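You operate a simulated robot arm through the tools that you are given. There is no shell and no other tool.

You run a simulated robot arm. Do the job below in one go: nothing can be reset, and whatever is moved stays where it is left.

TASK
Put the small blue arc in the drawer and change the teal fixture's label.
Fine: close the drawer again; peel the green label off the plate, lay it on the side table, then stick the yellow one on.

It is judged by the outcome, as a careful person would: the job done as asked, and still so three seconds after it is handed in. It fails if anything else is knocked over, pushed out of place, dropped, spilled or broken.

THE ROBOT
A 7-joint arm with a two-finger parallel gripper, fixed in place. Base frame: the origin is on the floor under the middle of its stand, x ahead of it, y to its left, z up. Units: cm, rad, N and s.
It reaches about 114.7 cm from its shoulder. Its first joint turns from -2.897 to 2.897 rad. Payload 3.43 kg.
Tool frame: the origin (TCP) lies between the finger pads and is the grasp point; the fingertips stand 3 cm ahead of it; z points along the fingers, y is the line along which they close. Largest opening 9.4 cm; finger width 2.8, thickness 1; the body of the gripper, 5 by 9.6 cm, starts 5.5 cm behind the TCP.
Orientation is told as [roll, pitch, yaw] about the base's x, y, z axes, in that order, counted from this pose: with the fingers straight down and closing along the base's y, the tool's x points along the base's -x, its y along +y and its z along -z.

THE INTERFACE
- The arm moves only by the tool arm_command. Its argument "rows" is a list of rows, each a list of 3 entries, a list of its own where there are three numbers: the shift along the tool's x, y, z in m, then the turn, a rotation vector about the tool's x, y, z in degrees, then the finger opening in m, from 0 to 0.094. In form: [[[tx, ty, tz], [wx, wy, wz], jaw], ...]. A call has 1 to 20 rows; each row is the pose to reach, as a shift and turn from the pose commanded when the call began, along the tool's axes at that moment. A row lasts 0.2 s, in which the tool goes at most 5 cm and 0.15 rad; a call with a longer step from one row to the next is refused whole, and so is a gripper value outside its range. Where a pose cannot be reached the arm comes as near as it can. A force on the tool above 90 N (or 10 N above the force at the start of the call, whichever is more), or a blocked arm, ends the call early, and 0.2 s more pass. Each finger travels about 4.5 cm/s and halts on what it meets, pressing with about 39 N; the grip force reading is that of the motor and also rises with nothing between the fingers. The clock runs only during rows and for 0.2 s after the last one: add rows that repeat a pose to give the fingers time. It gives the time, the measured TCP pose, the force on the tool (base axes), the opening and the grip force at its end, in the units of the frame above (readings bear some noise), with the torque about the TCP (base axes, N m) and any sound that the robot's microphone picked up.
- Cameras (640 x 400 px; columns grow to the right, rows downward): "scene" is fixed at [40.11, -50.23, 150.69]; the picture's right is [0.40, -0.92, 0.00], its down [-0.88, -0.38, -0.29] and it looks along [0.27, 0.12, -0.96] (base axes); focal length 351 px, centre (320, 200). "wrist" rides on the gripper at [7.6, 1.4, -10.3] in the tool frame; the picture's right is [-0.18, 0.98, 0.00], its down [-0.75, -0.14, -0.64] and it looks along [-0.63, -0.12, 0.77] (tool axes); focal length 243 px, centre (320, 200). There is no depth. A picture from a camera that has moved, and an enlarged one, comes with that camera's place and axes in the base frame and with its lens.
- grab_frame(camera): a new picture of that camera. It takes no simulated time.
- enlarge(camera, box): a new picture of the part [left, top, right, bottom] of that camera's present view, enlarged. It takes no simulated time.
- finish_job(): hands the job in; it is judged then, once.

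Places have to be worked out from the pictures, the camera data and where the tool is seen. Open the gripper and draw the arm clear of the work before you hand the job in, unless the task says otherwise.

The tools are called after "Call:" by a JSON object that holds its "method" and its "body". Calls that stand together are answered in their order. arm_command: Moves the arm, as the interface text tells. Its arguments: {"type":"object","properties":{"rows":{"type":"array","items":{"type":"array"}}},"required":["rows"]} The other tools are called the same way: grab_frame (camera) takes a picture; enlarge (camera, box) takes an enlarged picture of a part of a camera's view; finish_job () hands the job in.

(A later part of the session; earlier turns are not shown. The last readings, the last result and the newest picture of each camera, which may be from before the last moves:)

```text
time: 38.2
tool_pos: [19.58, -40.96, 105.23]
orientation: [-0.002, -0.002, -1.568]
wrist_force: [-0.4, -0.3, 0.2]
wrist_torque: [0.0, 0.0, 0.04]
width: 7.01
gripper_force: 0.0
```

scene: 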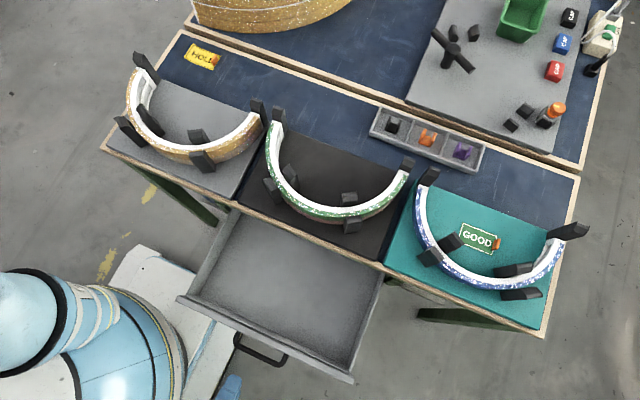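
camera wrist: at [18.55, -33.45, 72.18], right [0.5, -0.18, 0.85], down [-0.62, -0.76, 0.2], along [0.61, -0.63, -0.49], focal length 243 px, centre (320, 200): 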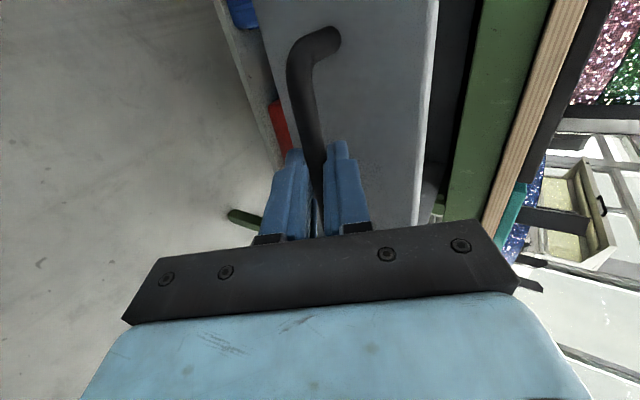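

Now I move over the table toward the teal fixture for a close look.

Call:
{"method": "arm_command", "body": {"rows": [[[-0.021, 0.0416, 0], [0, 0, 0], 0.07], [[-0.042, 0.0831, 0], [0, 0, 0], 0.07], [[-0.063, 0.1247, 0], [0, 0, 0], 0.07], [[-0.084, 0.1662, 0], [0, 0, 0], 0.07], [[-0.106, 0.2078, 0], [0, 0, 0], 0.07], [[-0.127, 0.2493, 0], [0, 0, 0], 0.07], [[-0.148, 0.2909, 0], [0, 0, 0], 0.07], [[-0.169, 0.3324, 0], [0, 0, 0], 0.07], [[-0.19, 0.374, 0], [0, 0, 0], 0.07]]}}

Call:
{"method": "grab_frame", "body": {"camera": "wrist"}}

Call:
{"method": "grab_frame", "body": {"camera": "scene"}}

```text
time: 40.2
tool_pos: [57.35, -59.67, 105.3]
orientation: [0.0, -0.001, -1.569]
wrist_force: [0.3, 0.7, 0.6]
wrist_torque: [-0.06, -0.07, 0.01]
width: 7.0
gripper_force: 0.0
```

```text
taken
camera wrist: at [58.48, -52.24, 115.51], right [0.98, -0.18, 0.0], down [-0.14, -0.75, 0.64], along [-0.12, -0.63, -0.77], focal length 243 px, centre (320, 200)
```

wrist: 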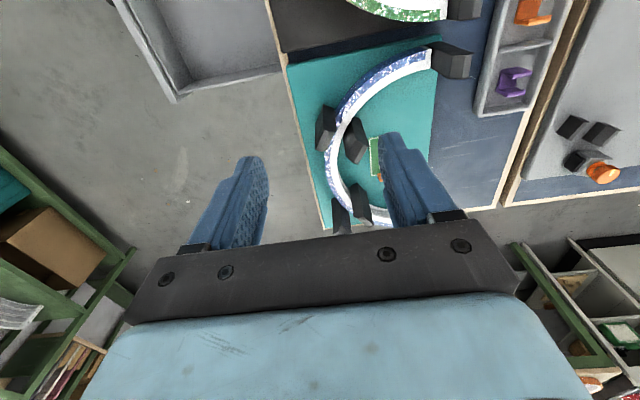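

```text
taken
```

scene: 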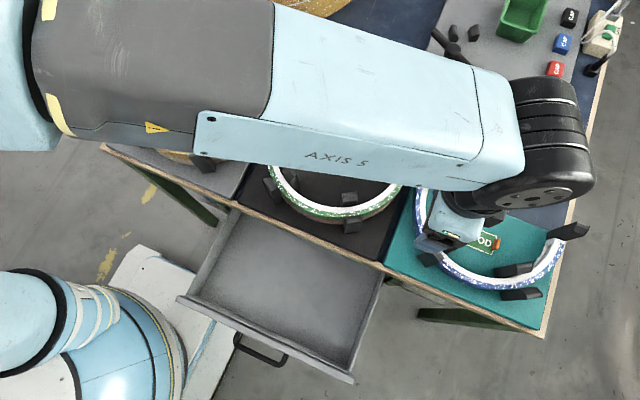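

I enlarge the fixture in the wrist view to measure arc height and pegs.

Call:
{"method": "enlarge", "body": {"camera": "wrist", "box": [270, 20, 510, 240]}}

Call:
{"method": "enlarge", "body": {"camera": "scene", "box": [390, 160, 610, 320]}}

```text
1.82 times, centred on (390, 130) of wrist
camera zoom: at [58.48, -52.24, 115.51], right [0.98, -0.18, 0.0], down [-0.14, -0.75, 0.64], along [-0.12, -0.63, -0.77], focal length 441 px, centre (193, 327)
```

zoom: 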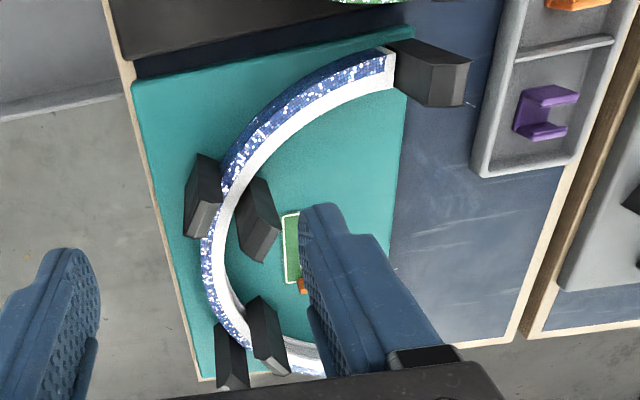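

```text
2.50 times, centred on (500, 240) of scene
camera zoom: at [40.11, -50.23, 150.69], right [0.4, -0.92, 0.0], down [-0.88, -0.38, -0.29], along [0.27, 0.12, -0.96], focal length 878 px, centre (-130, 100)
```

zoom: 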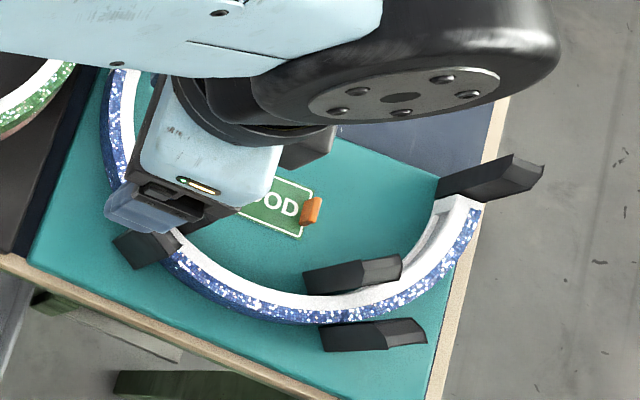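

The pegs rise to about z≈90, well above the arc. To measure the arc's height and the plate's level I take a low side view from in front of the table: back off, tilt forward and lower.

Call:
{"method": "arm_command", "body": {"rows": [[[0.02, -0.04, 0], [0, 0, 0], 0.07], [[0.04, -0.08, 0], [0, 0, 0], 0.07], [[0.06, -0.12, 0], [0, 0, 0], 0.07], [[0.077, -0.153, 0], [-7, 0, 0], 0.07], [[0.077, -0.153, 0.02], [-14, 0, 0], 0.07], [[0.077, -0.153, 0.04], [-21, 0, 0], 0.07], [[0.077, -0.153, 0.06], [-28, 0, 0], 0.07], [[0.077, -0.153, 0.08], [-35, 0, 0], 0.07], [[0.077, -0.153, 0.1], [-42, 0, 0], 0.07], [[0.077, -0.153, 0.12], [-49, 0, 0], 0.07], [[0.077, -0.153, 0.14], [-56, 0, 0], 0.07], [[0.077, -0.153, 0.16], [-63, 0, 0], 0.07], [[0.077, -0.153, 0.173], [-70, 0, 0], 0.07]]}}

Call:
{"method": "grab_frame", "body": {"camera": "wrist"}}

```text
time: 43.0
tool_pos: [41.76, -52.05, 87.93]
orientation: [1.223, -0.002, -1.567]
wrist_force: [-0.1, -1.1, 0.8]
wrist_torque: [-0.03, 0.04, -0.02]
width: 7.01
gripper_force: 0.0
```

```text
taken
camera wrist: at [32.37, -44.64, 92.79], right [0.34, -0.18, 0.92], down [-0.65, -0.76, 0.09], along [0.68, -0.63, -0.37], focal length 243 px, centre (320, 200)
```

wrist: 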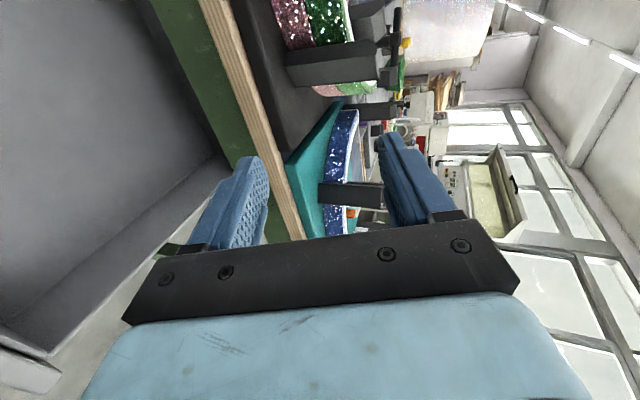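

Call:
{"method": "enlarge", "body": {"camera": "wrist", "box": [230, 80, 430, 240]}}

```text
2.50 times, centred on (330, 160) of wrist
camera zoom: at [32.37, -44.64, 92.79], right [0.34, -0.18, 0.92], down [-0.65, -0.76, 0.09], along [0.68, -0.63, -0.37], focal length 606 px, centre (295, 300)
```

zoom: 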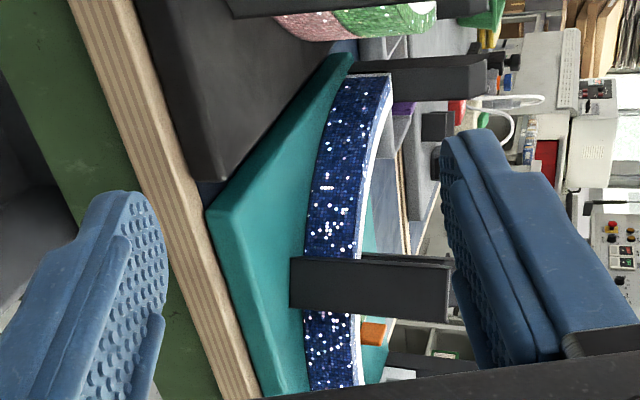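

Now I have consistent levels: teal plate top z≈78.1, arc about 3.6 cm tall with its top near z≈83, pegs up to ≈89. I zoom the fixed camera onto the arc for its exact position.

Call:
{"method": "grab_frame", "body": {"camera": "scene"}}

Call:
{"method": "enlarge", "body": {"camera": "scene", "box": [400, 210, 520, 310]}}

Call:
{"method": "enlarge", "body": {"camera": "scene", "box": [470, 200, 600, 310]}}

Call:
{"method": "enlarge", "body": {"camera": "scene", "box": [390, 150, 500, 240]}}

```text
taken
```

scene: 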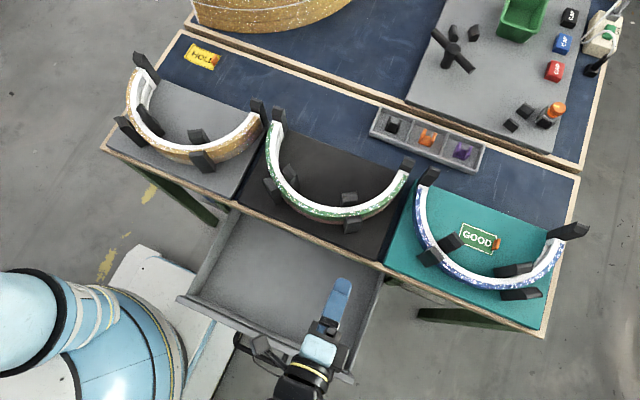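

```text
4.00 times, centred on (460, 260) of scene
camera zoom: at [40.11, -50.23, 150.69], right [0.4, -0.92, 0.0], down [-0.88, -0.38, -0.29], along [0.27, 0.12, -0.96], focal length 1404 px, centre (-240, -40)
```

zoom: 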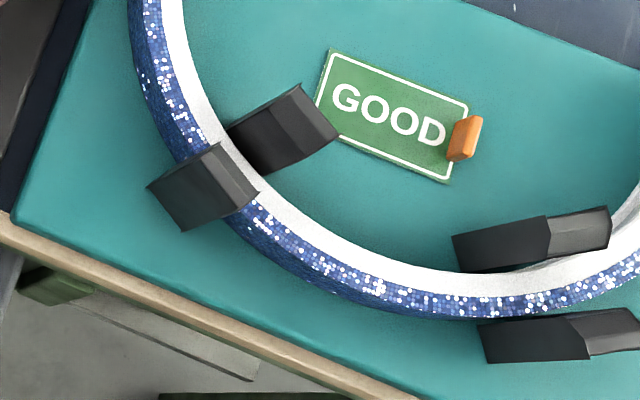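

```text
3.64 times, centred on (535, 255) of scene
camera zoom: at [40.11, -50.23, 150.69], right [0.4, -0.92, 0.0], down [-0.88, -0.38, -0.29], along [0.27, 0.12, -0.96], focal length 1277 px, centre (-462, 0)
```

zoom: 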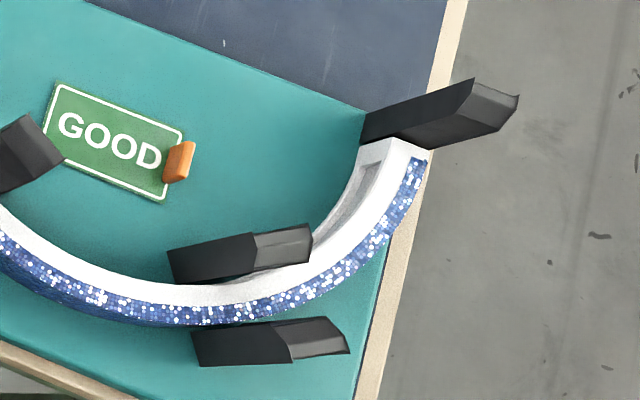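

```text
4.44 times, centred on (445, 195) of scene
camera zoom: at [40.11, -50.23, 150.69], right [0.4, -0.92, 0.0], down [-0.88, -0.38, -0.29], along [0.27, 0.12, -0.96], focal length 1560 px, centre (-236, 222)
```

zoom: 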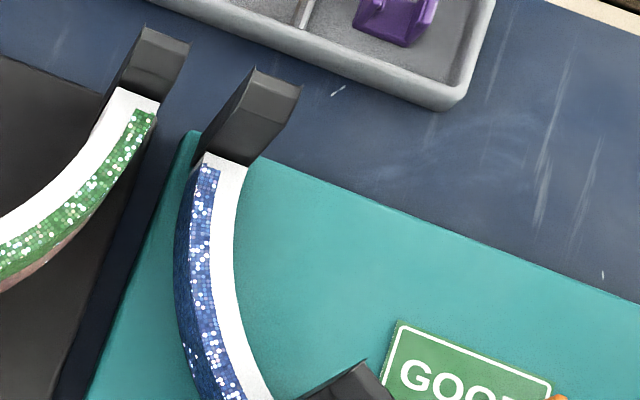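

I check how large the camera housing on the gripper is, since it will pass near the peg tips during the grasp.

Call:
{"method": "enlarge", "body": {"camera": "scene", "box": [220, 260, 400, 400]}}

```text
2.86 times, centred on (310, 330) of scene
camera zoom: at [40.11, -50.23, 150.69], right [0.4, -0.92, 0.0], down [-0.88, -0.38, -0.29], along [0.27, 0.12, -0.96], focal length 1003 px, centre (349, -171)
```

zoom: 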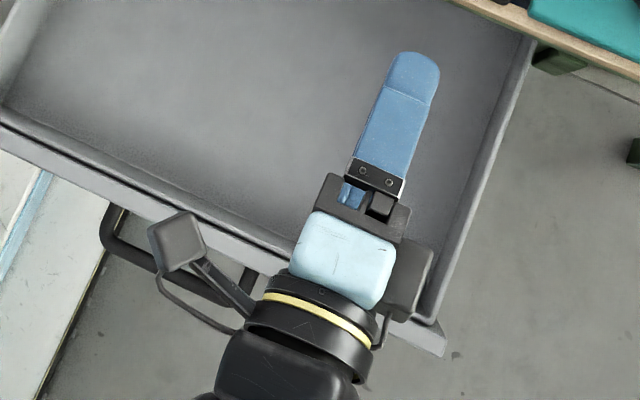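

The camera housing is only a ~2.6 cm cube, so it will clear the pegs. I straighten the gripper while rising.

Call:
{"method": "arm_command", "body": {"rows": [[[0, 0.018, -0.0065], [7.5, 0, 0], 0.06], [[0, 0.036, -0.013], [15, 0, 0], 0.05], [[0, 0.053, -0.0193], [23, 0, 0], 0.05], [[0, 0.071, -0.0258], [31, 0, 0], 0.05], [[0, 0.089, -0.0322], [39, 0, 0], 0.05], [[0, 0.107, -0.0387], [47, 0, 0], 0.05], [[0, 0.124, -0.0451], [55, 0, 0], 0.05], [[0, 0.142, -0.0516], [63, 0, 0], 0.05], [[0, 0.16, -0.058], [70, 0, 0], 0.05]]}}

```text
time: 45.0
tool_pos: [41.84, -52.05, 104.95]
orientation: [-0.002, -0.002, -1.568]
wrist_force: [-0.4, 0.2, 0.4]
wrist_torque: [-0.02, -0.03, 0.02]
width: 5.0
gripper_force: 0.1
```

Now I move above the middle of the blue arc at (56.6, −75.5) and lower to z≈95 to check alignment.

Call:
{"method": "arm_command", "body": {"rows": [[[-0.039, 0.0247, 0], [0, 0, 0], 0.05], [[-0.078, 0.0493, 0], [0, 0, 0], 0.05], [[-0.117, 0.074, 0], [0, 0, 0], 0.05], [[-0.156, 0.0987, 0], [0, 0, 0], 0.05], [[-0.195, 0.1233, 0], [0, 0, 0], 0.05], [[-0.2345, 0.1476, 0], [0, 0, 0], 0.05], [[-0.2345, 0.1476, 0.035], [0, 0, 0], 0.05], [[-0.2345, 0.1476, 0.07], [0, 0, 0], 0.05], [[-0.2345, 0.1476, 0.1], [0, 0, 0], 0.05]]}}

Call:
{"method": "grab_frame", "body": {"camera": "wrist"}}

Call:
{"method": "enlarge", "body": {"camera": "scene", "box": [390, 160, 610, 320]}}

```text
time: 47.0
tool_pos: [56.69, -75.39, 95.09]
orientation: [-0.001, -0.003, -1.567]
wrist_force: [0.0, 0.3, 0.1]
wrist_torque: [-0.04, -0.01, -0.01]
width: 4.99
gripper_force: 0.0
```

```text
taken
camera wrist: at [57.93, -67.91, 105.29], right [0.98, -0.18, 0.0], down [-0.14, -0.75, 0.64], along [-0.12, -0.63, -0.77], focal length 243 px, centre (320, 200)
```

wrist: 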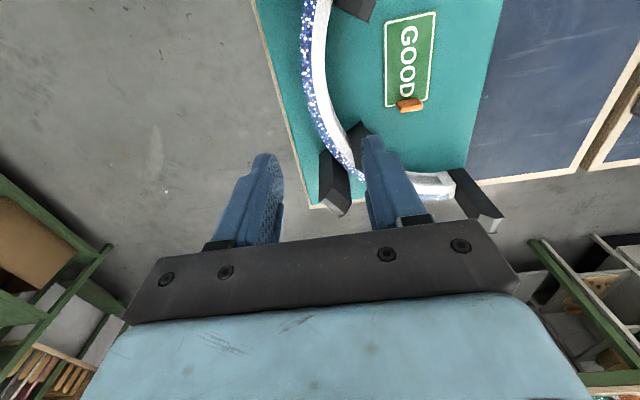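

```text
2.50 times, centred on (500, 240) of scene
camera zoom: at [40.11, -50.23, 150.69], right [0.4, -0.92, 0.0], down [-0.88, -0.38, -0.29], along [0.27, 0.12, -0.96], focal length 878 px, centre (-130, 100)
```

zoom: 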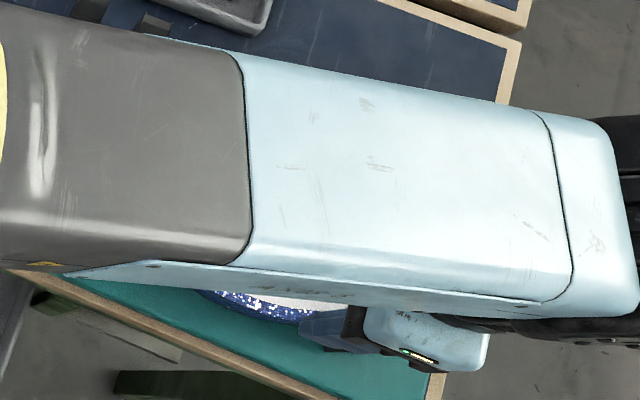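

The arm hides the scene view but the wrist view is clear. I enlarge it to measure where the arc wall lies relative to the fingers.

Call:
{"method": "enlarge", "body": {"camera": "wrist", "box": [230, 0, 530, 230]}}

```text
1.74 times, centred on (380, 115) of wrist
camera zoom: at [57.93, -67.91, 105.29], right [0.98, -0.18, 0.0], down [-0.14, -0.75, 0.64], along [-0.12, -0.63, -0.77], focal length 422 px, centre (216, 348)
```

zoom: 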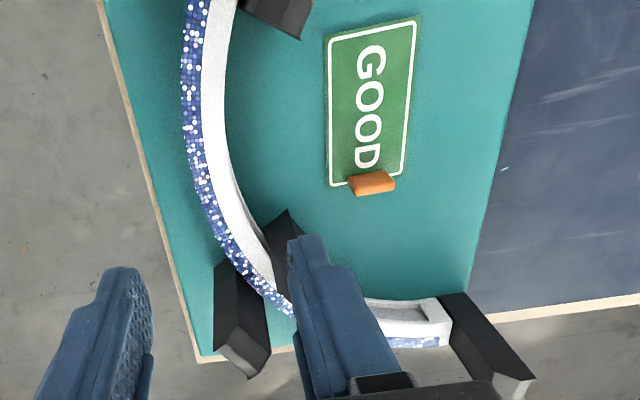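

The arc wall under the gripper spans x≈55.4–57.6, centred with the TCP (56.6). I descend to tips at about z≈80.5.

Call:
{"method": "arm_command", "body": {"rows": [[[0, 0, 0.03], [0, 0, 0], 0.05], [[0, 0, 0.06], [0, 0, 0], 0.05], [[0, 0, 0.085], [0, 0, 0], 0.05], [[0, 0, 0.105], [0, 0, 0], 0.05], [[0, 0, 0.115], [0, 0, 0], 0.05]]}}

Call:
{"method": "grab_frame", "body": {"camera": "wrist"}}

```text
time: 48.2
tool_pos: [56.52, -75.49, 83.45]
orientation: [-0.002, 0.0, -1.568]
wrist_force: [0.3, -0.8, 0.0]
wrist_torque: [0.0, 0.0, 0.0]
width: 5.01
gripper_force: 0.1
```

```text
taken
camera wrist: at [57.96, -67.99, 93.72], right [0.98, -0.18, 0.0], down [-0.14, -0.75, 0.64], along [-0.12, -0.63, -0.77], focal length 243 px, centre (320, 200)
```

wrist: 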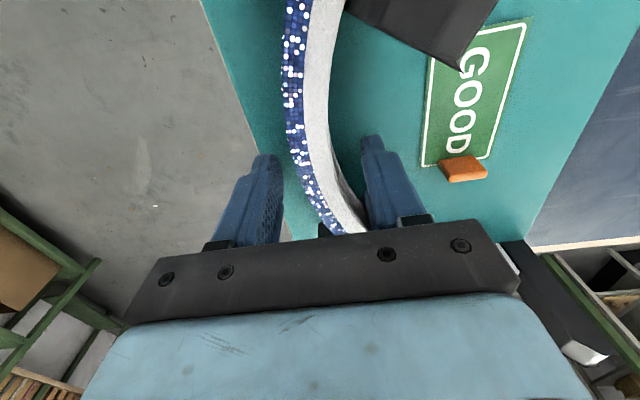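

The arc is between the fingers with clearance on both sides. I lower in small steps to feel for the plate.

Call:
{"method": "arm_command", "body": {"rows": [[[0, 0, 0.005], [0, 0, 0], 0.05]]}}

```text
time: 48.6
tool_pos: [56.67, -75.47, 83.15]
orientation: [-0.002, 0.0, -1.567]
wrist_force: [0.1, -0.4, 0.2]
wrist_torque: [0.0, 0.01, 0.0]
width: 5.0
gripper_force: 0.1
```

No contact yet at tips z≈80.1. Another small step.

Call:
{"method": "arm_command", "body": {"rows": [[[0, 0, 0.004], [0, 0, 0], 0.05]]}}

```text
time: 49.0
tool_pos: [56.56, -75.45, 82.94]
orientation: [0.0, 0.0, -1.568]
wrist_force: [0.8, 5.0, 19.8]
wrist_torque: [0.39, 0.53, -0.23]
width: 4.97
gripper_force: 0.1
```

The outer finger touched the plate: plate top is z≈79.9. I raise 6 mm and close on the arc wall.

Call:
{"method": "arm_command", "body": {"rows": [[[0, 0, -0.006], [0, 0, 0], 0.05], [[0, 0, -0.006], [0, 0, 0], 0.035], [[0, 0, -0.006], [0, 0, 0], 0.02], [[0, 0, -0.006], [0, 0, 0], 0.01], [[0, 0, -0.006], [0, 0, 0], 0.0], [[0, 0, -0.006], [0, 0, 0], 0.0]]}}

Call:
{"method": "grab_frame", "body": {"camera": "wrist"}}

```text
time: 50.4
tool_pos: [56.59, -75.5, 83.07]
orientation: [-0.002, -0.001, -1.567]
wrist_force: [-0.1, 0.2, -0.1]
wrist_torque: [0.04, 0.02, 0.04]
width: 2.44
gripper_force: 38.9
```

```text
taken
camera wrist: at [57.91, -68.0, 93.35], right [0.98, -0.18, 0.0], down [-0.14, -0.75, 0.64], along [-0.12, -0.63, -0.77], focal length 243 px, centre (320, 200)
```

wrist: 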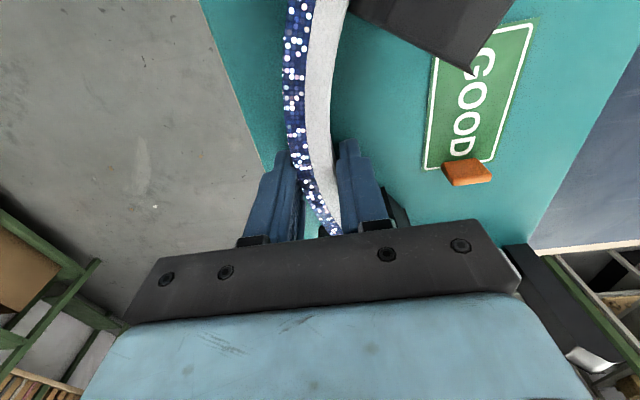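

The arc wall is gripped (2.44 cm, no side forces). I lift it straight up 3 cm first, checking the forces.

Call:
{"method": "arm_command", "body": {"rows": [[[0, 0, -0.005], [0, 0, 0], 0.0], [[0, 0, -0.01], [0, 0, 0], 0.0], [[0, 0, -0.015], [0, 0, 0], 0.0], [[0, 0, -0.02], [0, 0, 0], 0.0], [[0, 0, -0.025], [0, 0, 0], 0.0], [[0, 0, -0.03], [0, 0, 0], 0.0]]}}

Call:
{"method": "grab_frame", "body": {"camera": "wrist"}}

```text
time: 51.8
tool_pos: [56.64, -75.38, 86.21]
orientation: [-0.004, 0.0, -1.567]
wrist_force: [0.5, -0.3, -2.1]
wrist_torque: [0.03, 0.09, 0.04]
width: 2.08
gripper_force: 38.8
```

```text
taken
camera wrist: at [57.9, -68.03, 96.4], right [0.98, -0.18, 0.0], down [-0.14, -0.75, 0.64], along [-0.12, -0.63, -0.77], focal length 243 px, centre (320, 200)
```

wrist: 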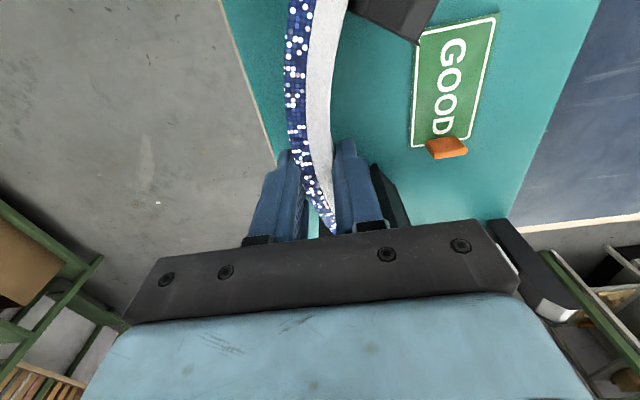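

The arc rises with the gripper (about 2 N load, no jamming). I continue straight up another 11 cm to clear the pegs.

Call:
{"method": "arm_command", "body": {"rows": [[[0, 0, -0.01], [0, 0, 0], 0.0], [[0, 0, -0.02], [0, 0, 0], 0.0], [[0, 0, -0.03], [0, 0, 0], 0.0], [[0, 0, -0.04], [0, 0, 0], 0.0], [[0, 0, -0.05], [0, 0, 0], 0.0], [[0, 0, -0.06], [0, 0, 0], 0.0], [[0, 0, -0.07], [0, 0, 0], 0.0], [[0, 0, -0.08], [0, 0, 0], 0.0], [[0, 0, -0.09], [0, 0, 0], 0.0], [[0, 0, -0.1], [0, 0, 0], 0.0], [[0, 0, -0.11], [0, 0, 0], 0.0]]}}

Call:
{"method": "grab_frame", "body": {"camera": "wrist"}}

Call:
{"method": "grab_frame", "body": {"camera": "scene"}}

```text
time: 54.2
tool_pos: [56.58, -75.54, 97.23]
orientation: [-0.001, 0.0, -1.566]
wrist_force: [-0.5, 0.0, -2.3]
wrist_torque: [0.0, 0.1, 0.01]
width: 2.06
gripper_force: 39.3
```

```text
taken
camera wrist: at [57.95, -68.04, 107.35], right [0.98, -0.18, 0.0], down [-0.14, -0.75, 0.64], along [-0.12, -0.63, -0.77], focal length 243 px, centre (320, 200)
```

wrist: 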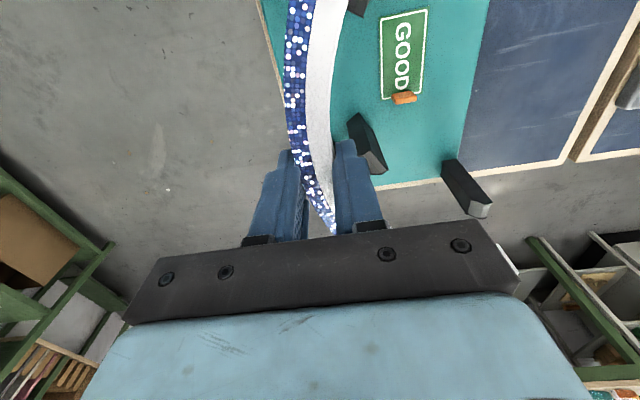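

```text
taken
```

scene: 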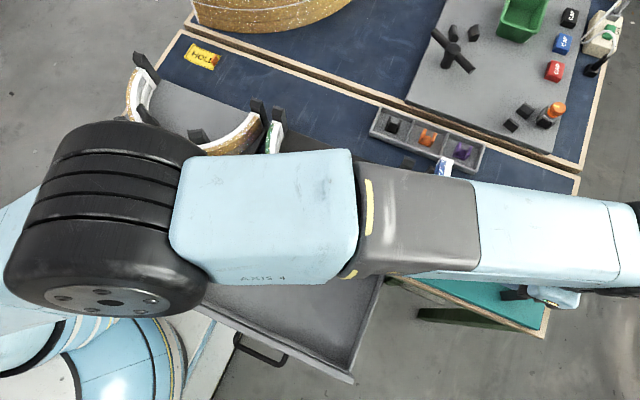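

The arc is clear of all pegs. I raise a bit more and carry it toward the open drawer, aiming for TCP (36.5, −43.2) so that the arc sits centred in the drawer and clear of the table edge.

Call:
{"method": "arm_command", "body": {"rows": [[[0, 0, -0.02], [0, 0, 0], 0.0], [[0, 0, -0.04], [0, 0, 0], 0.0], [[0, 0, -0.06], [0, 0, 0], 0.0], [[0.023, -0.0144, -0.06], [0, 0, 0], 0.0], [[0.046, -0.0287, -0.06], [0, 0, 0], 0.0], [[0.069, -0.0431, -0.06], [0, 0, 0], 0.0], [[0.092, -0.0574, -0.06], [0, 0, 0], 0.0], [[0.115, -0.0718, -0.06], [0, 0, 0], 0.0], [[0.138, -0.0861, -0.06], [0, 0, 0], 0.0], [[0.161, -0.1005, -0.06], [0, 0, 0], 0.0], [[0.184, -0.1149, -0.06], [0, 0, 0], 0.0], [[0.207, -0.1292, -0.06], [0, 0, 0], 0.0], [[0.23, -0.1436, -0.06], [0, 0, 0], 0.0], [[0.253, -0.1579, -0.06], [0, 0, 0], 0.0], [[0.276, -0.1723, -0.06], [0, 0, 0], 0.0], [[0.299, -0.1866, -0.06], [0, 0, 0], 0.0], [[0.323, -0.201, -0.06], [0, 0, 0], 0.0]]}}

Call:
{"method": "grab_frame", "body": {"camera": "wrist"}}

Call:
{"method": "grab_frame", "body": {"camera": "scene"}}

```text
time: 57.8
tool_pos: [36.39, -43.41, 103.22]
orientation: [-0.001, -0.001, -1.568]
wrist_force: [0.1, -0.8, -1.7]
wrist_torque: [0.01, 0.08, 0.0]
width: 2.07
gripper_force: 39.2
```

```text
taken
camera wrist: at [37.66, -35.87, 113.39], right [0.98, -0.18, 0.0], down [-0.14, -0.75, 0.64], along [-0.12, -0.63, -0.77], focal length 243 px, centre (320, 200)
```

wrist: 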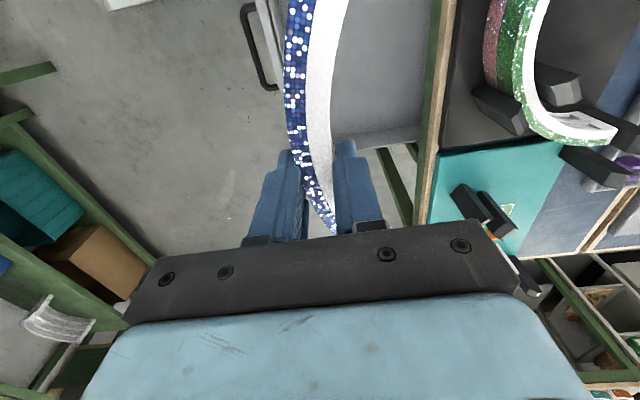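

```text
taken
```

scene: 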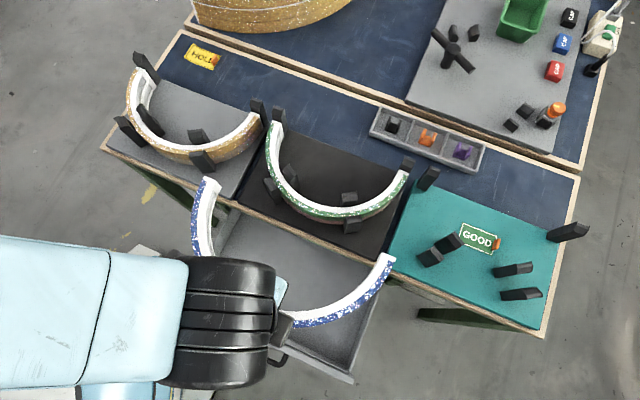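

The arc is centred over the drawer opening (ends at x≈50, y −28…−56, drawer inside y −23…−60). I lower it to just above the drawer rim and check.

Call:
{"method": "arm_command", "body": {"rows": [[[0, 0, 0.03], [0, 0, 0], 0.0], [[0, 0, 0.06], [0, 0, 0], 0.0], [[0, 0, 0.09], [0, 0, 0], 0.0], [[0, 0, 0.12], [0, 0, 0], 0.0], [[0, 0, 0.15], [0, 0, 0], 0.0], [[0, 0, 0.18], [0, 0, 0], 0.0], [[0, 0, 0.21], [0, 0, 0], 0.0], [[0, 0, 0.24], [0, 0, 0], 0.0], [[0, 0, 0.265], [0, 0, 0], 0.0]]}}

Call:
{"method": "grab_frame", "body": {"camera": "wrist"}}

Call:
{"method": "grab_frame", "body": {"camera": "scene"}}

```text
time: 59.8
tool_pos: [36.54, -43.24, 76.8]
orientation: [-0.001, -0.003, -1.568]
wrist_force: [-1.0, 0.5, -1.4]
wrist_torque: [-0.04, 0.13, 0.05]
width: 2.06
gripper_force: 39.1
```

```text
taken
camera wrist: at [37.75, -35.85, 86.88], right [0.98, -0.18, 0.0], down [-0.14, -0.75, 0.64], along [-0.12, -0.63, -0.77], focal length 243 px, centre (320, 200)
```

wrist: 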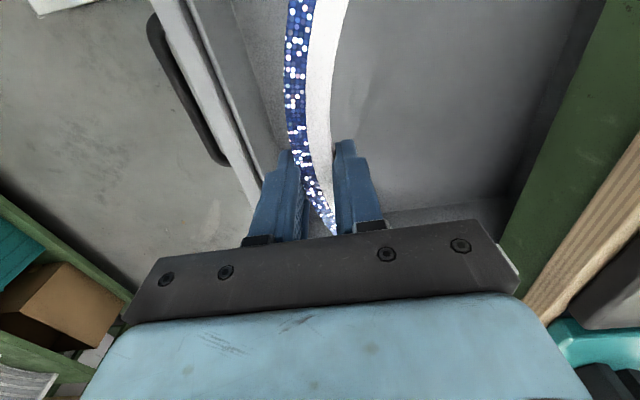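

```text
taken
```

scene: 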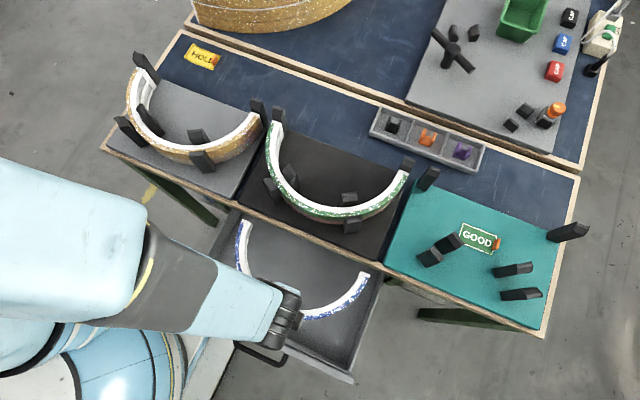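

I zoom to verify clearances around the arc inside the drawer before going lower.

Call:
{"method": "enlarge", "body": {"camera": "scene", "box": [170, 190, 400, 390]}}

Call:
{"method": "enlarge", "body": {"camera": "wrist", "box": [140, 0, 560, 240]}}

```text
2.00 times, centred on (285, 290) of scene
camera zoom: at [40.11, -50.23, 150.69], right [0.4, -0.92, 0.0], down [-0.88, -0.38, -0.29], along [0.27, 0.12, -0.96], focal length 702 px, centre (390, 20)
```

zoom: 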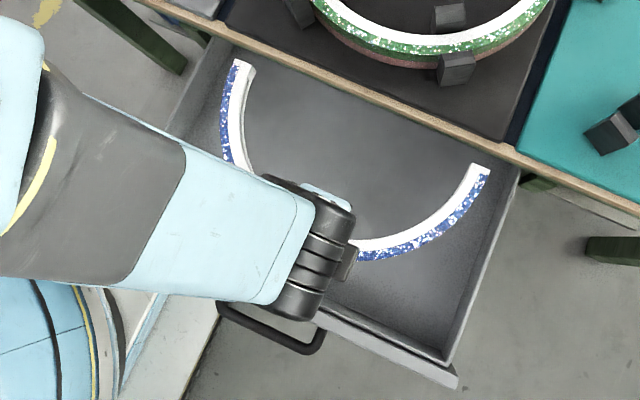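

```text
1.52 times, centred on (350, 120) of wrist
camera zoom: at [37.75, -35.85, 86.88], right [0.98, -0.18, 0.0], down [-0.14, -0.75, 0.64], along [-0.12, -0.63, -0.77], focal length 370 px, centre (274, 322)
```

zoom: 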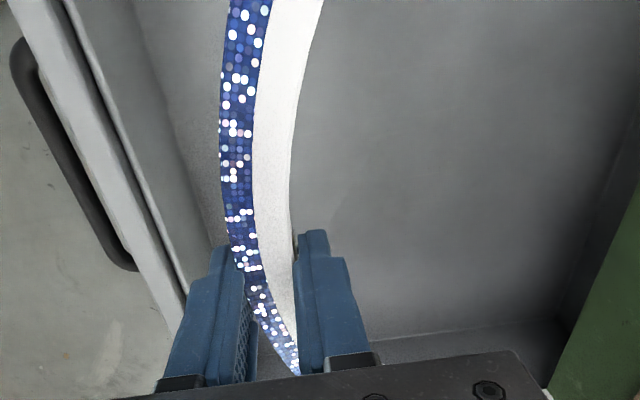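

Clearances look good: ~3.5 cm to the drawer front and >2 cm to the table edge. I shift 5 mm in +x and lower further.

Call:
{"method": "arm_command", "body": {"rows": [[[0, 0.005, 0.01], [0, 0, 0], 0.0], [[0, 0.005, 0.03], [0, 0, 0], 0.0], [[0, 0.005, 0.05], [0, 0, 0], 0.0], [[0, 0.005, 0.07], [0, 0, 0], 0.0], [[0, 0.005, 0.09], [0, 0, 0], 0.0]]}}

Call:
{"method": "grab_frame", "body": {"camera": "wrist"}}

```text
time: 61.0
tool_pos: [36.97, -43.3, 67.78]
orientation: [0.0, 0.001, -1.567]
wrist_force: [-0.1, 0.1, -2.1]
wrist_torque: [-0.05, 0.08, -0.01]
width: 2.07
gripper_force: 39.2
```

```text
taken
camera wrist: at [38.26, -35.78, 77.94], right [0.98, -0.18, 0.0], down [-0.14, -0.75, 0.64], along [-0.12, -0.63, -0.77], focal length 243 px, centre (320, 200)
```

wrist: 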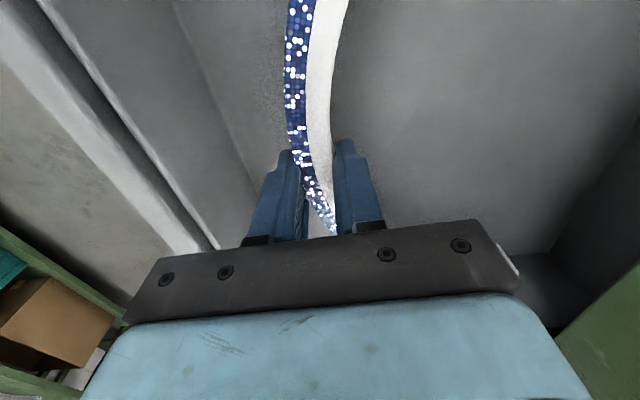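

No contact yet. I step down gently until the arc meets the drawer floor.

Call:
{"method": "arm_command", "body": {"rows": [[[0, 0, 0.005], [0, 0, 0], 0.0], [[0, 0, 0.01], [0, 0, 0], 0.0], [[0, 0, 0.015], [0, 0, 0], 0.0]]}}

```text
time: 61.8
tool_pos: [36.85, -43.29, 66.12]
orientation: [-0.003, 0.0, -1.568]
wrist_force: [0.7, -0.6, -2.1]
wrist_torque: [-0.02, 0.1, 0.0]
width: 2.05
gripper_force: 38.8
```

Still free. Another centimetre in small steps.

Call:
{"method": "arm_command", "body": {"rows": [[[0, 0, 0.004], [0, 0, 0], 0.0], [[0, 0, 0.008], [0, 0, 0], 0.0]]}}

```text
time: 62.4
tool_pos: [36.84, -43.26, 65.43]
orientation: [-0.002, -0.001, -1.567]
wrist_force: [-0.6, -0.1, -1.3]
wrist_torque: [-0.02, 0.09, 0.01]
width: 2.07
gripper_force: 38.8
```

Call:
{"method": "arm_command", "body": {"rows": [[[0, 0, 0.004], [0, 0, 0], 0.0], [[0, 0, 0.007], [0, 0, 0], 0.0]]}}

```text
time: 63.0
tool_pos: [37.07, -43.46, 65.21]
orientation: [0.004, -0.005, -1.567]
wrist_force: [0.9, 2.5, 22.9]
wrist_torque: [0.39, 0.19, -0.12]
width: 2.06
gripper_force: 39.3
stopped in row 2: the force on the tool passed its limit at 101 N (the readings are from after the stop); the commanded pose is now the measured one
```

The arc has met the drawer floor (TCP z≈65.2). I relax upward by 1 mm and open the jaws to 3.8 cm.

Call:
{"method": "arm_command", "body": {"rows": [[[0, 0, -0.001], [0, 0, 0], 0.0], [[0, 0, -0.001], [0, 0, 0], 0.026], [[0, 0, -0.001], [0, 0, 0], 0.032], [[0, 0, -0.001], [0, 0, 0], 0.038], [[0, 0, -0.001], [0, 0, 0], 0.038]]}}

Call:
{"method": "grab_frame", "body": {"camera": "wrist"}}

Call:
{"method": "grab_frame", "body": {"camera": "scene"}}

```text
time: 64.2
tool_pos: [37.05, -43.44, 65.13]
orientation: [0.004, -0.003, -1.568]
wrist_force: [-1.1, -0.5, 0.3]
wrist_torque: [-0.02, 0.0, 0.05]
width: 3.81
gripper_force: 0.0
```

```text
taken
camera wrist: at [38.31, -35.88, 75.37], right [0.98, -0.18, 0.0], down [-0.14, -0.75, 0.64], along [-0.11, -0.63, -0.77], focal length 243 px, centre (320, 200)
```

wrist: 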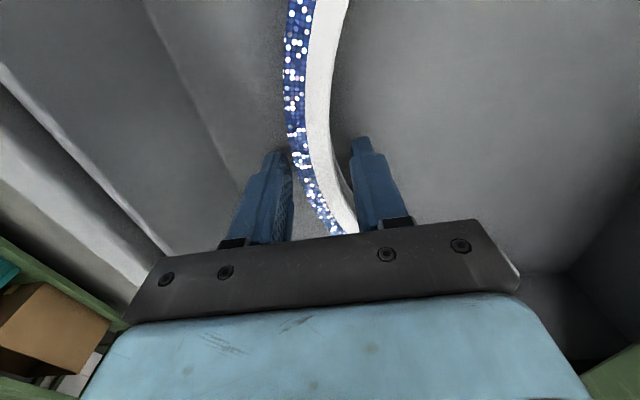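

```text
taken
```

scene: 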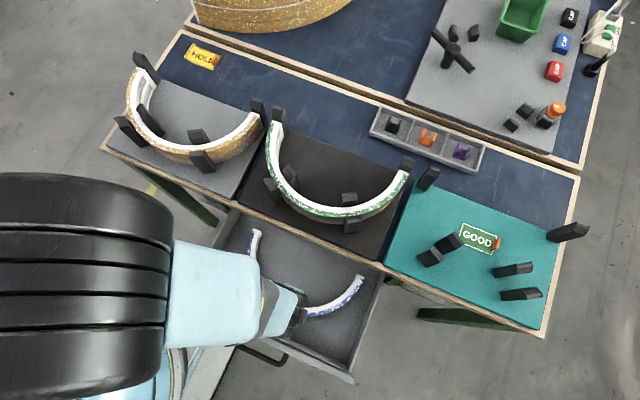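

The arc rests in the drawer and the jaws are open around it. I rise slowly and check that the arc stays.

Call:
{"method": "arm_command", "body": {"rows": [[[0, 0, -0.01], [0, 0, 0], 0.038], [[0, 0, -0.02], [0, 0, 0], 0.038], [[0, 0, -0.035], [0, 0, 0], 0.038], [[0, 0, -0.05], [0, 0, 0], 0.038], [[0, 0, -0.08], [0, 0, 0], 0.038], [[0, 0, -0.12], [0, 0, 0], 0.038], [[0, 0, -0.16], [0, 0, 0], 0.038], [[0, 0, -0.2], [0, 0, 0], 0.038], [[0, 0, -0.24], [0, 0, 0], 0.038], [[0, 0, -0.28], [0, 0, 0], 0.038]]}}

Call:
{"method": "grab_frame", "body": {"camera": "wrist"}}

Call:
{"method": "grab_frame", "body": {"camera": "scene"}}

```text
time: 66.4
tool_pos: [36.87, -43.21, 93.25]
orientation: [0.0, 0.0, -1.568]
wrist_force: [0.9, -0.2, -1.8]
wrist_torque: [0.04, 0.01, 0.02]
width: 3.81
gripper_force: 0.1
```

```text
taken
camera wrist: at [38.21, -35.76, 103.38], right [0.98, -0.18, 0.0], down [-0.14, -0.75, 0.64], along [-0.11, -0.63, -0.77], focal length 243 px, centre (320, 200)
```

wrist: 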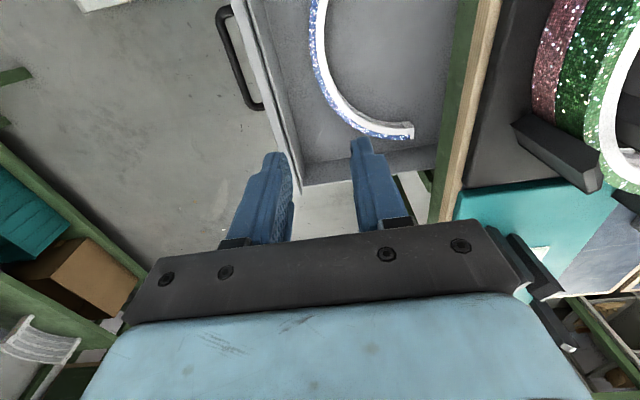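

```text
taken
```

scene: 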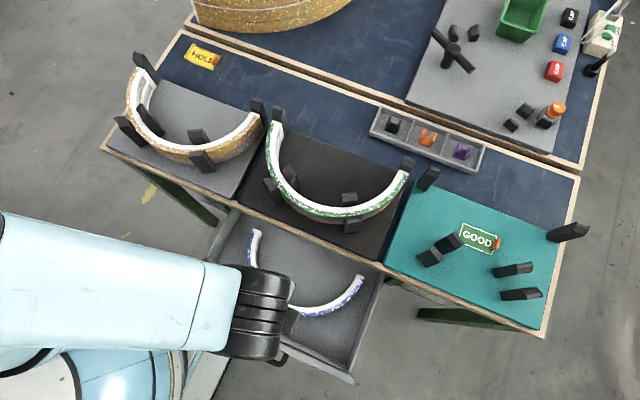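

The arc lies flat in the drawer. I now go back to the front of the handle, the same way as before, to push the drawer closed while holding the bar.

Call:
{"method": "arm_command", "body": {"rows": [[[0.0055, -0.035, -0.03], [0, 0, 0], 0.04], [[0.011, -0.07, -0.06], [0, 0, 0], 0.04], [[0.0165, -0.105, -0.09], [0, 0, 0], 0.04], [[0.022, -0.14, -0.12], [0, 0, 0], 0.04], [[0.022, -0.1735, -0.12], [0, 0, 0], 0.04]]}}

Call:
{"method": "arm_command", "body": {"rows": [[[0, 0, 0], [-8, 0, 0], 0.04], [[0, 0, 0], [-16, 0, 0], 0.04], [[0, 0, 0.03], [-24, 0, 0], 0.04], [[0, 0, 0.06], [-32, 0, 0], 0.04], [[0, 0, 0.1], [-40, 0, 0], 0.04], [[0, 0, 0.14], [-48, 0, 0], 0.04], [[0, 0, 0.18], [-56, 0, 0], 0.04], [[0, 0, 0.22], [-60, 0, 0], 0.04], [[0, 0, 0.25], [-60, 0, 0], 0.04]]}}

Call:
{"method": "grab_frame", "body": {"camera": "wrist"}}

Call:
{"method": "grab_frame", "body": {"camera": "scene"}}

```text
time: 67.6
tool_pos: [19.47, -40.94, 105.21]
orientation: [0.001, -0.004, -1.567]
wrist_force: [0.7, -0.4, 0.2]
wrist_torque: [0.02, 0.01, 0.01]
width: 3.98
gripper_force: 0.1
```

```text
time: 69.6
tool_pos: [19.7, -41.23, 80.12]
orientation: [1.051, -0.004, -1.568]
wrist_force: [-0.1, -0.4, 0.6]
wrist_torque: [0.01, 0.01, 0.01]
width: 4.0
gripper_force: 0.1
```

```text
taken
camera wrist: at [11.28, -33.7, 86.34], right [0.49, -0.18, 0.85], down [-0.62, -0.76, 0.2], along [0.61, -0.63, -0.48], focal length 243 px, centre (320, 200)
```

wrist: 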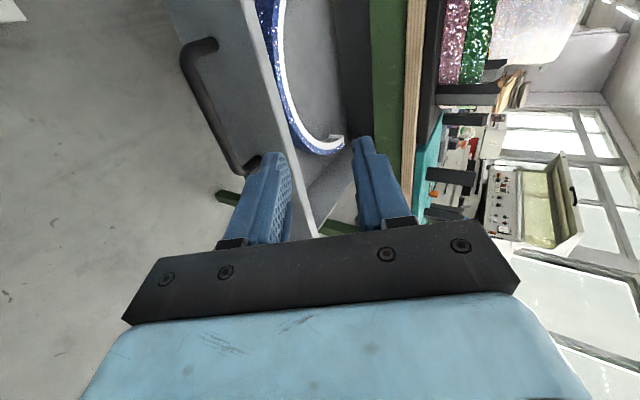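

```text
taken
```

scene: 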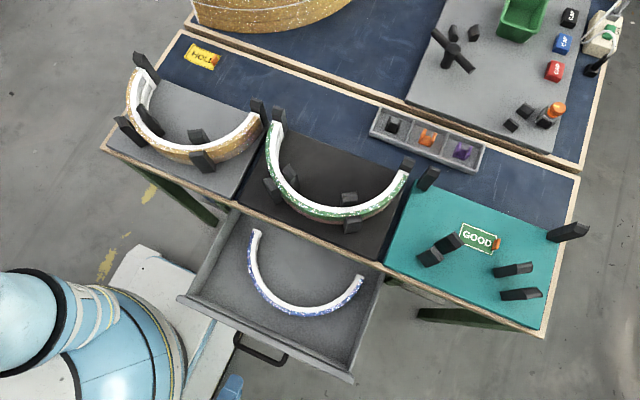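

The arc lies flat in the drawer, fully inside. I lower in front of the handle and then move forward around the bar.

Call:
{"method": "arm_command", "body": {"rows": [[[0, -0.026, 0.015], [0, 0, 0], 0.04], [[0, -0.052, 0.03], [0, 0, 0], 0.04], [[0, -0.078, 0.045], [0, 0, 0], 0.04], [[0, -0.1015, 0.0586], [0, 0, 0], 0.04], [[0, -0.1015, 0.0736], [0, 0, 0], 0.04], [[0, -0.1015, 0.0886], [0, 0, 0], 0.04], [[0, -0.1015, 0.1086], [0, 0, 0], 0.04]]}}

Call:
{"method": "grab_frame", "body": {"camera": "wrist"}}

```text
time: 71.2
tool_pos: [24.01, -41.31, 65.86]
orientation: [1.049, -0.004, -1.566]
wrist_force: [-0.1, 0.0, -1.3]
wrist_torque: [0.0, 0.02, -0.02]
width: 3.99
gripper_force: 0.1
```

```text
taken
camera wrist: at [15.71, -33.79, 72.2], right [0.49, -0.18, 0.85], down [-0.62, -0.75, 0.2], along [0.61, -0.63, -0.48], focal length 243 px, centre (320, 200)
```

wrist: 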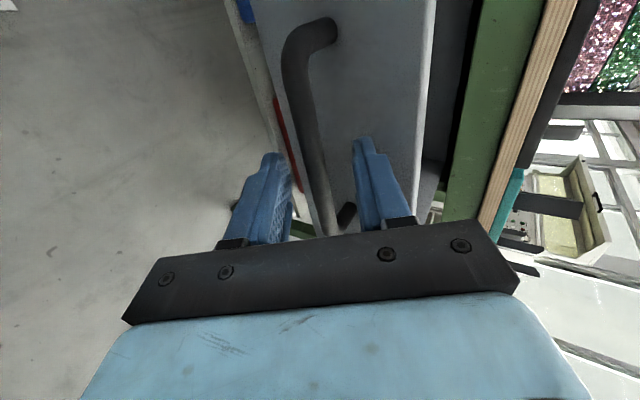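

The bar is between the fingers again; I close on it.

Call:
{"method": "arm_command", "body": {"rows": [[[0, 0, 0], [0, 0, 0], 0.02], [[0, 0, 0], [0, 0, 0], 0.0], [[0, 0, 0], [0, 0, 0], 0.0], [[0, 0, 0], [0, 0, 0], 0.0]]}}

```text
time: 72.2
tool_pos: [23.92, -41.15, 65.87]
orientation: [1.047, -0.001, -1.566]
wrist_force: [-1.3, 1.3, -32.6]
wrist_torque: [-0.54, 0.48, -0.22]
width: 1.16
gripper_force: 44.7
```

Gripped. I push the drawer in smoothly by 21 cm, lowering 1 mm to relax the vertical load.

Call:
{"method": "arm_command", "body": {"rows": [[[0, 0.0041, 0.0092], [0, 0, 0], 0.0], [[0, 0.0116, 0.0222], [0, 0, 0], 0.0], [[0, 0.0191, 0.0352], [0, 0, 0], 0.0], [[0, 0.0266, 0.0482], [0, 0, 0], 0.0], [[0, 0.0341, 0.0612], [0, 0, 0], 0.0], [[0, 0.0416, 0.0741], [0, 0, 0], 0.0], [[0, 0.0491, 0.0871], [0, 0, 0], 0.0], [[0, 0.0566, 0.1001], [0, 0, 0], 0.0], [[0, 0.0641, 0.1131], [0, 0, 0], 0.0], [[0, 0.0716, 0.1261], [0, 0, 0], 0.0], [[0, 0.0791, 0.1391], [0, 0, 0], 0.0], [[0, 0.0866, 0.1521], [0, 0, 0], 0.0], [[0, 0.0941, 0.1651], [0, 0, 0], 0.0], [[0, 0.1016, 0.178], [0, 0, 0], 0.0], [[0, 0.1041, 0.1824], [0, 0, 0], 0.0]]}}

Call:
{"method": "grab_frame", "body": {"camera": "scene"}}

```text
time: 75.4
tool_pos: [45.0, -41.17, 65.8]
orientation: [1.05, -0.006, -1.57]
wrist_force: [0.1, -16.2, -17.8]
wrist_torque: [-0.67, 0.23, -0.9]
width: 1.15
gripper_force: 45.6
```

```text
taken
```

scene: 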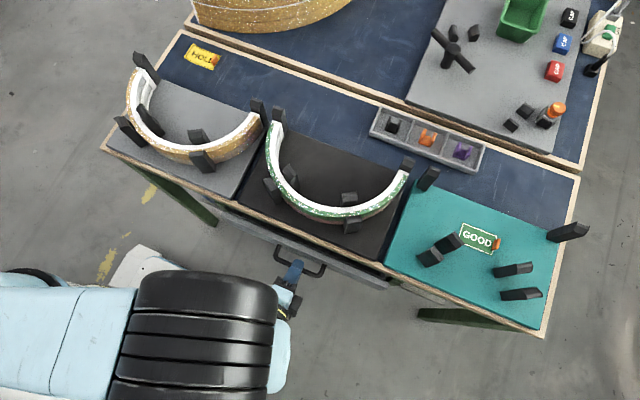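

Nearly closed. I push the remaining ~2 cm in small steps until it seats.

Call:
{"method": "arm_command", "body": {"rows": [[[0, 0.0025, 0.0043], [0, 0, 0], 0.0], [[0, 0.005, 0.0087], [0, 0, 0], 0.0], [[0, 0.0075, 0.013], [0, 0, 0], 0.0], [[0, 0.009, 0.0156], [0, 0, 0], 0.0], [[0, 0.01, 0.0173], [0, 0, 0], 0.0], [[0, 0.011, 0.0191], [0, 0, 0], 0.0]]}}

Call:
{"method": "enlarge", "body": {"camera": "scene", "box": [200, 180, 400, 310]}}

```text
time: 76.8
tool_pos: [46.66, -41.26, 65.79]
orientation: [1.046, -0.001, -1.572]
wrist_force: [-41.7, -10.5, -6.7]
wrist_torque: [-0.32, 0.46, 0.43]
width: 1.19
gripper_force: 44.7
```

```text
3.08 times, centred on (300, 245) of scene
camera zoom: at [40.11, -50.23, 150.69], right [0.4, -0.92, 0.0], down [-0.88, -0.38, -0.29], along [0.27, 0.12, -0.96], focal length 1080 px, centre (382, 62)
```

zoom: 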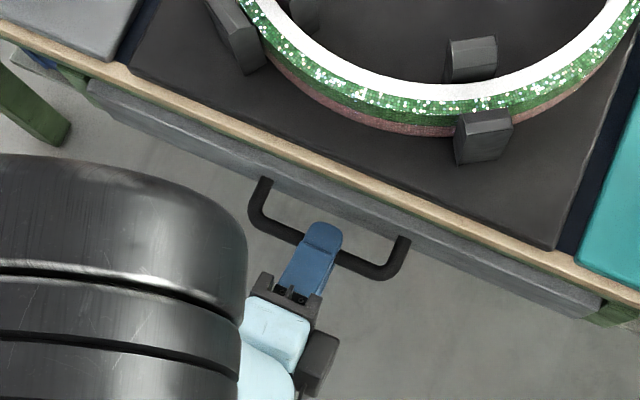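

The drawer is seated (−42 N reaction, same x as when I first gripped it). I relax the push, open the jaws and back away.

Call:
{"method": "arm_command", "body": {"rows": [[[0, -0.0013, -0.0022], [0, 0, 0], 0.0], [[0, -0.0013, -0.0022], [0, 0, 0], 0.02], [[0, -0.0013, -0.0022], [0, 0, 0], 0.036], [[0, -0.0013, -0.0022], [0, 0, 0], 0.036], [[0, -0.0013, -0.015], [0, 0, 0], 0.036], [[0, -0.0013, -0.035], [0, 0, 0], 0.036], [[0, -0.0013, -0.065], [0, 0, 0], 0.036], [[0, -0.0013, -0.105], [0, 0, 0], 0.036], [[0, -0.0013, -0.145], [0, 0, 0], 0.036]]}}

Call:
{"method": "grab_frame", "body": {"camera": "wrist"}}

Call:
{"method": "enlarge", "body": {"camera": "scene", "box": [200, 180, 400, 310]}}

```text
time: 78.8
tool_pos: [34.65, -41.21, 72.91]
orientation: [1.049, -0.002, -1.568]
wrist_force: [0.2, 0.3, -0.3]
wrist_torque: [0.03, -0.04, 0.01]
width: 3.62
gripper_force: 0.0
```

```text
taken
camera wrist: at [26.24, -33.71, 79.2], right [0.49, -0.18, 0.85], down [-0.62, -0.76, 0.2], along [0.61, -0.63, -0.48], focal length 243 px, centre (320, 200)
```

wrist: 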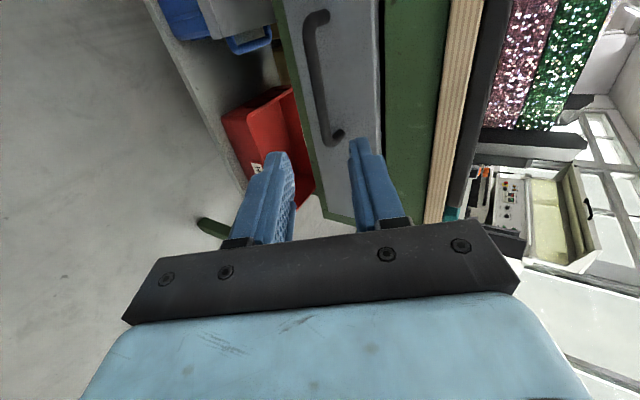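

```text
3.08 times, centred on (300, 245) of scene
camera zoom: at [40.11, -50.23, 150.69], right [0.4, -0.92, 0.0], down [-0.88, -0.38, -0.29], along [0.27, 0.12, -0.96], focal length 1080 px, centre (382, 62)
```

zoom: 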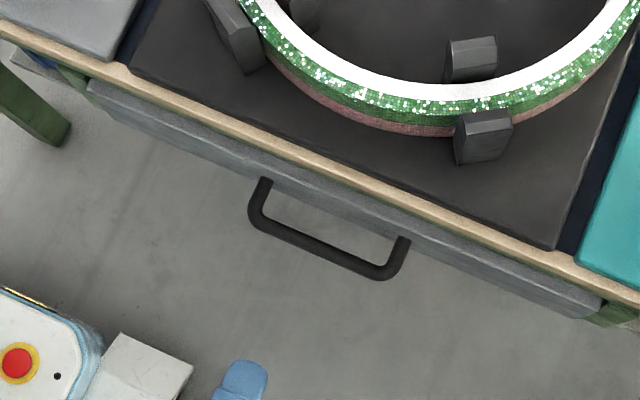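

The drawer is closed with the arc inside. Now the labels: I rise, straighten the gripper, and then turn it back so that it closes along y.

Call:
{"method": "arm_command", "body": {"rows": [[[0, 0.026, -0.015], [0, 0, 0], 0.04], [[0, 0.055, -0.032], [7.5, 0, 0], 0.04], [[0, 0.085, -0.049], [15, 0, 0], 0.04], [[0, 0.115, -0.066], [22.5, 0, 0], 0.04], [[0, 0.145, -0.084], [30, 0, 0], 0.04], [[0, 0.175, -0.101], [37.5, 0, 0], 0.04], [[0, 0.205, -0.118], [45, 0, 0], 0.04], [[0, 0.235, -0.136], [52.5, 0, 0], 0.04], [[0, 0.26, -0.15], [60, 0, 0], 0.04]]}}

Call:
{"method": "arm_command", "body": {"rows": [[[0, 0, 0], [0, 0, -8.2], 0.04], [[0, 0, 0], [0, 0, -16.4], 0.04], [[0, 0, 0], [0, 0, -24.6], 0.04], [[0, 0, 0], [0, 0, -32.8], 0.04], [[0, 0, 0], [0, 0, -41], 0.04], [[0, 0, 0], [0, 0, -49.2], 0.04], [[0, 0, 0], [0, 0, -57.4], 0.04], [[0, 0, 0], [0, 0, -65.6], 0.04], [[0, 0, 0], [0, 0, -73.8], 0.04], [[0, 0, 0], [0, 0, -82], 0.04], [[0, 0, 0], [0, 0, -90], 0.04]]}}

```text
time: 80.8
tool_pos: [34.5, -41.1, 103.03]
orientation: [0.002, -0.003, -1.568]
wrist_force: [-0.9, -0.4, 0.7]
wrist_torque: [0.03, 0.0, -0.02]
width: 4.0
gripper_force: 0.0
```

```text
time: 83.2
tool_pos: [34.45, -41.18, 102.93]
orientation: [-0.005, -0.001, 0.005]
wrist_force: [-0.5, 0.0, 0.3]
wrist_torque: [-0.01, -0.02, -0.01]
width: 4.0
gripper_force: 0.0
```

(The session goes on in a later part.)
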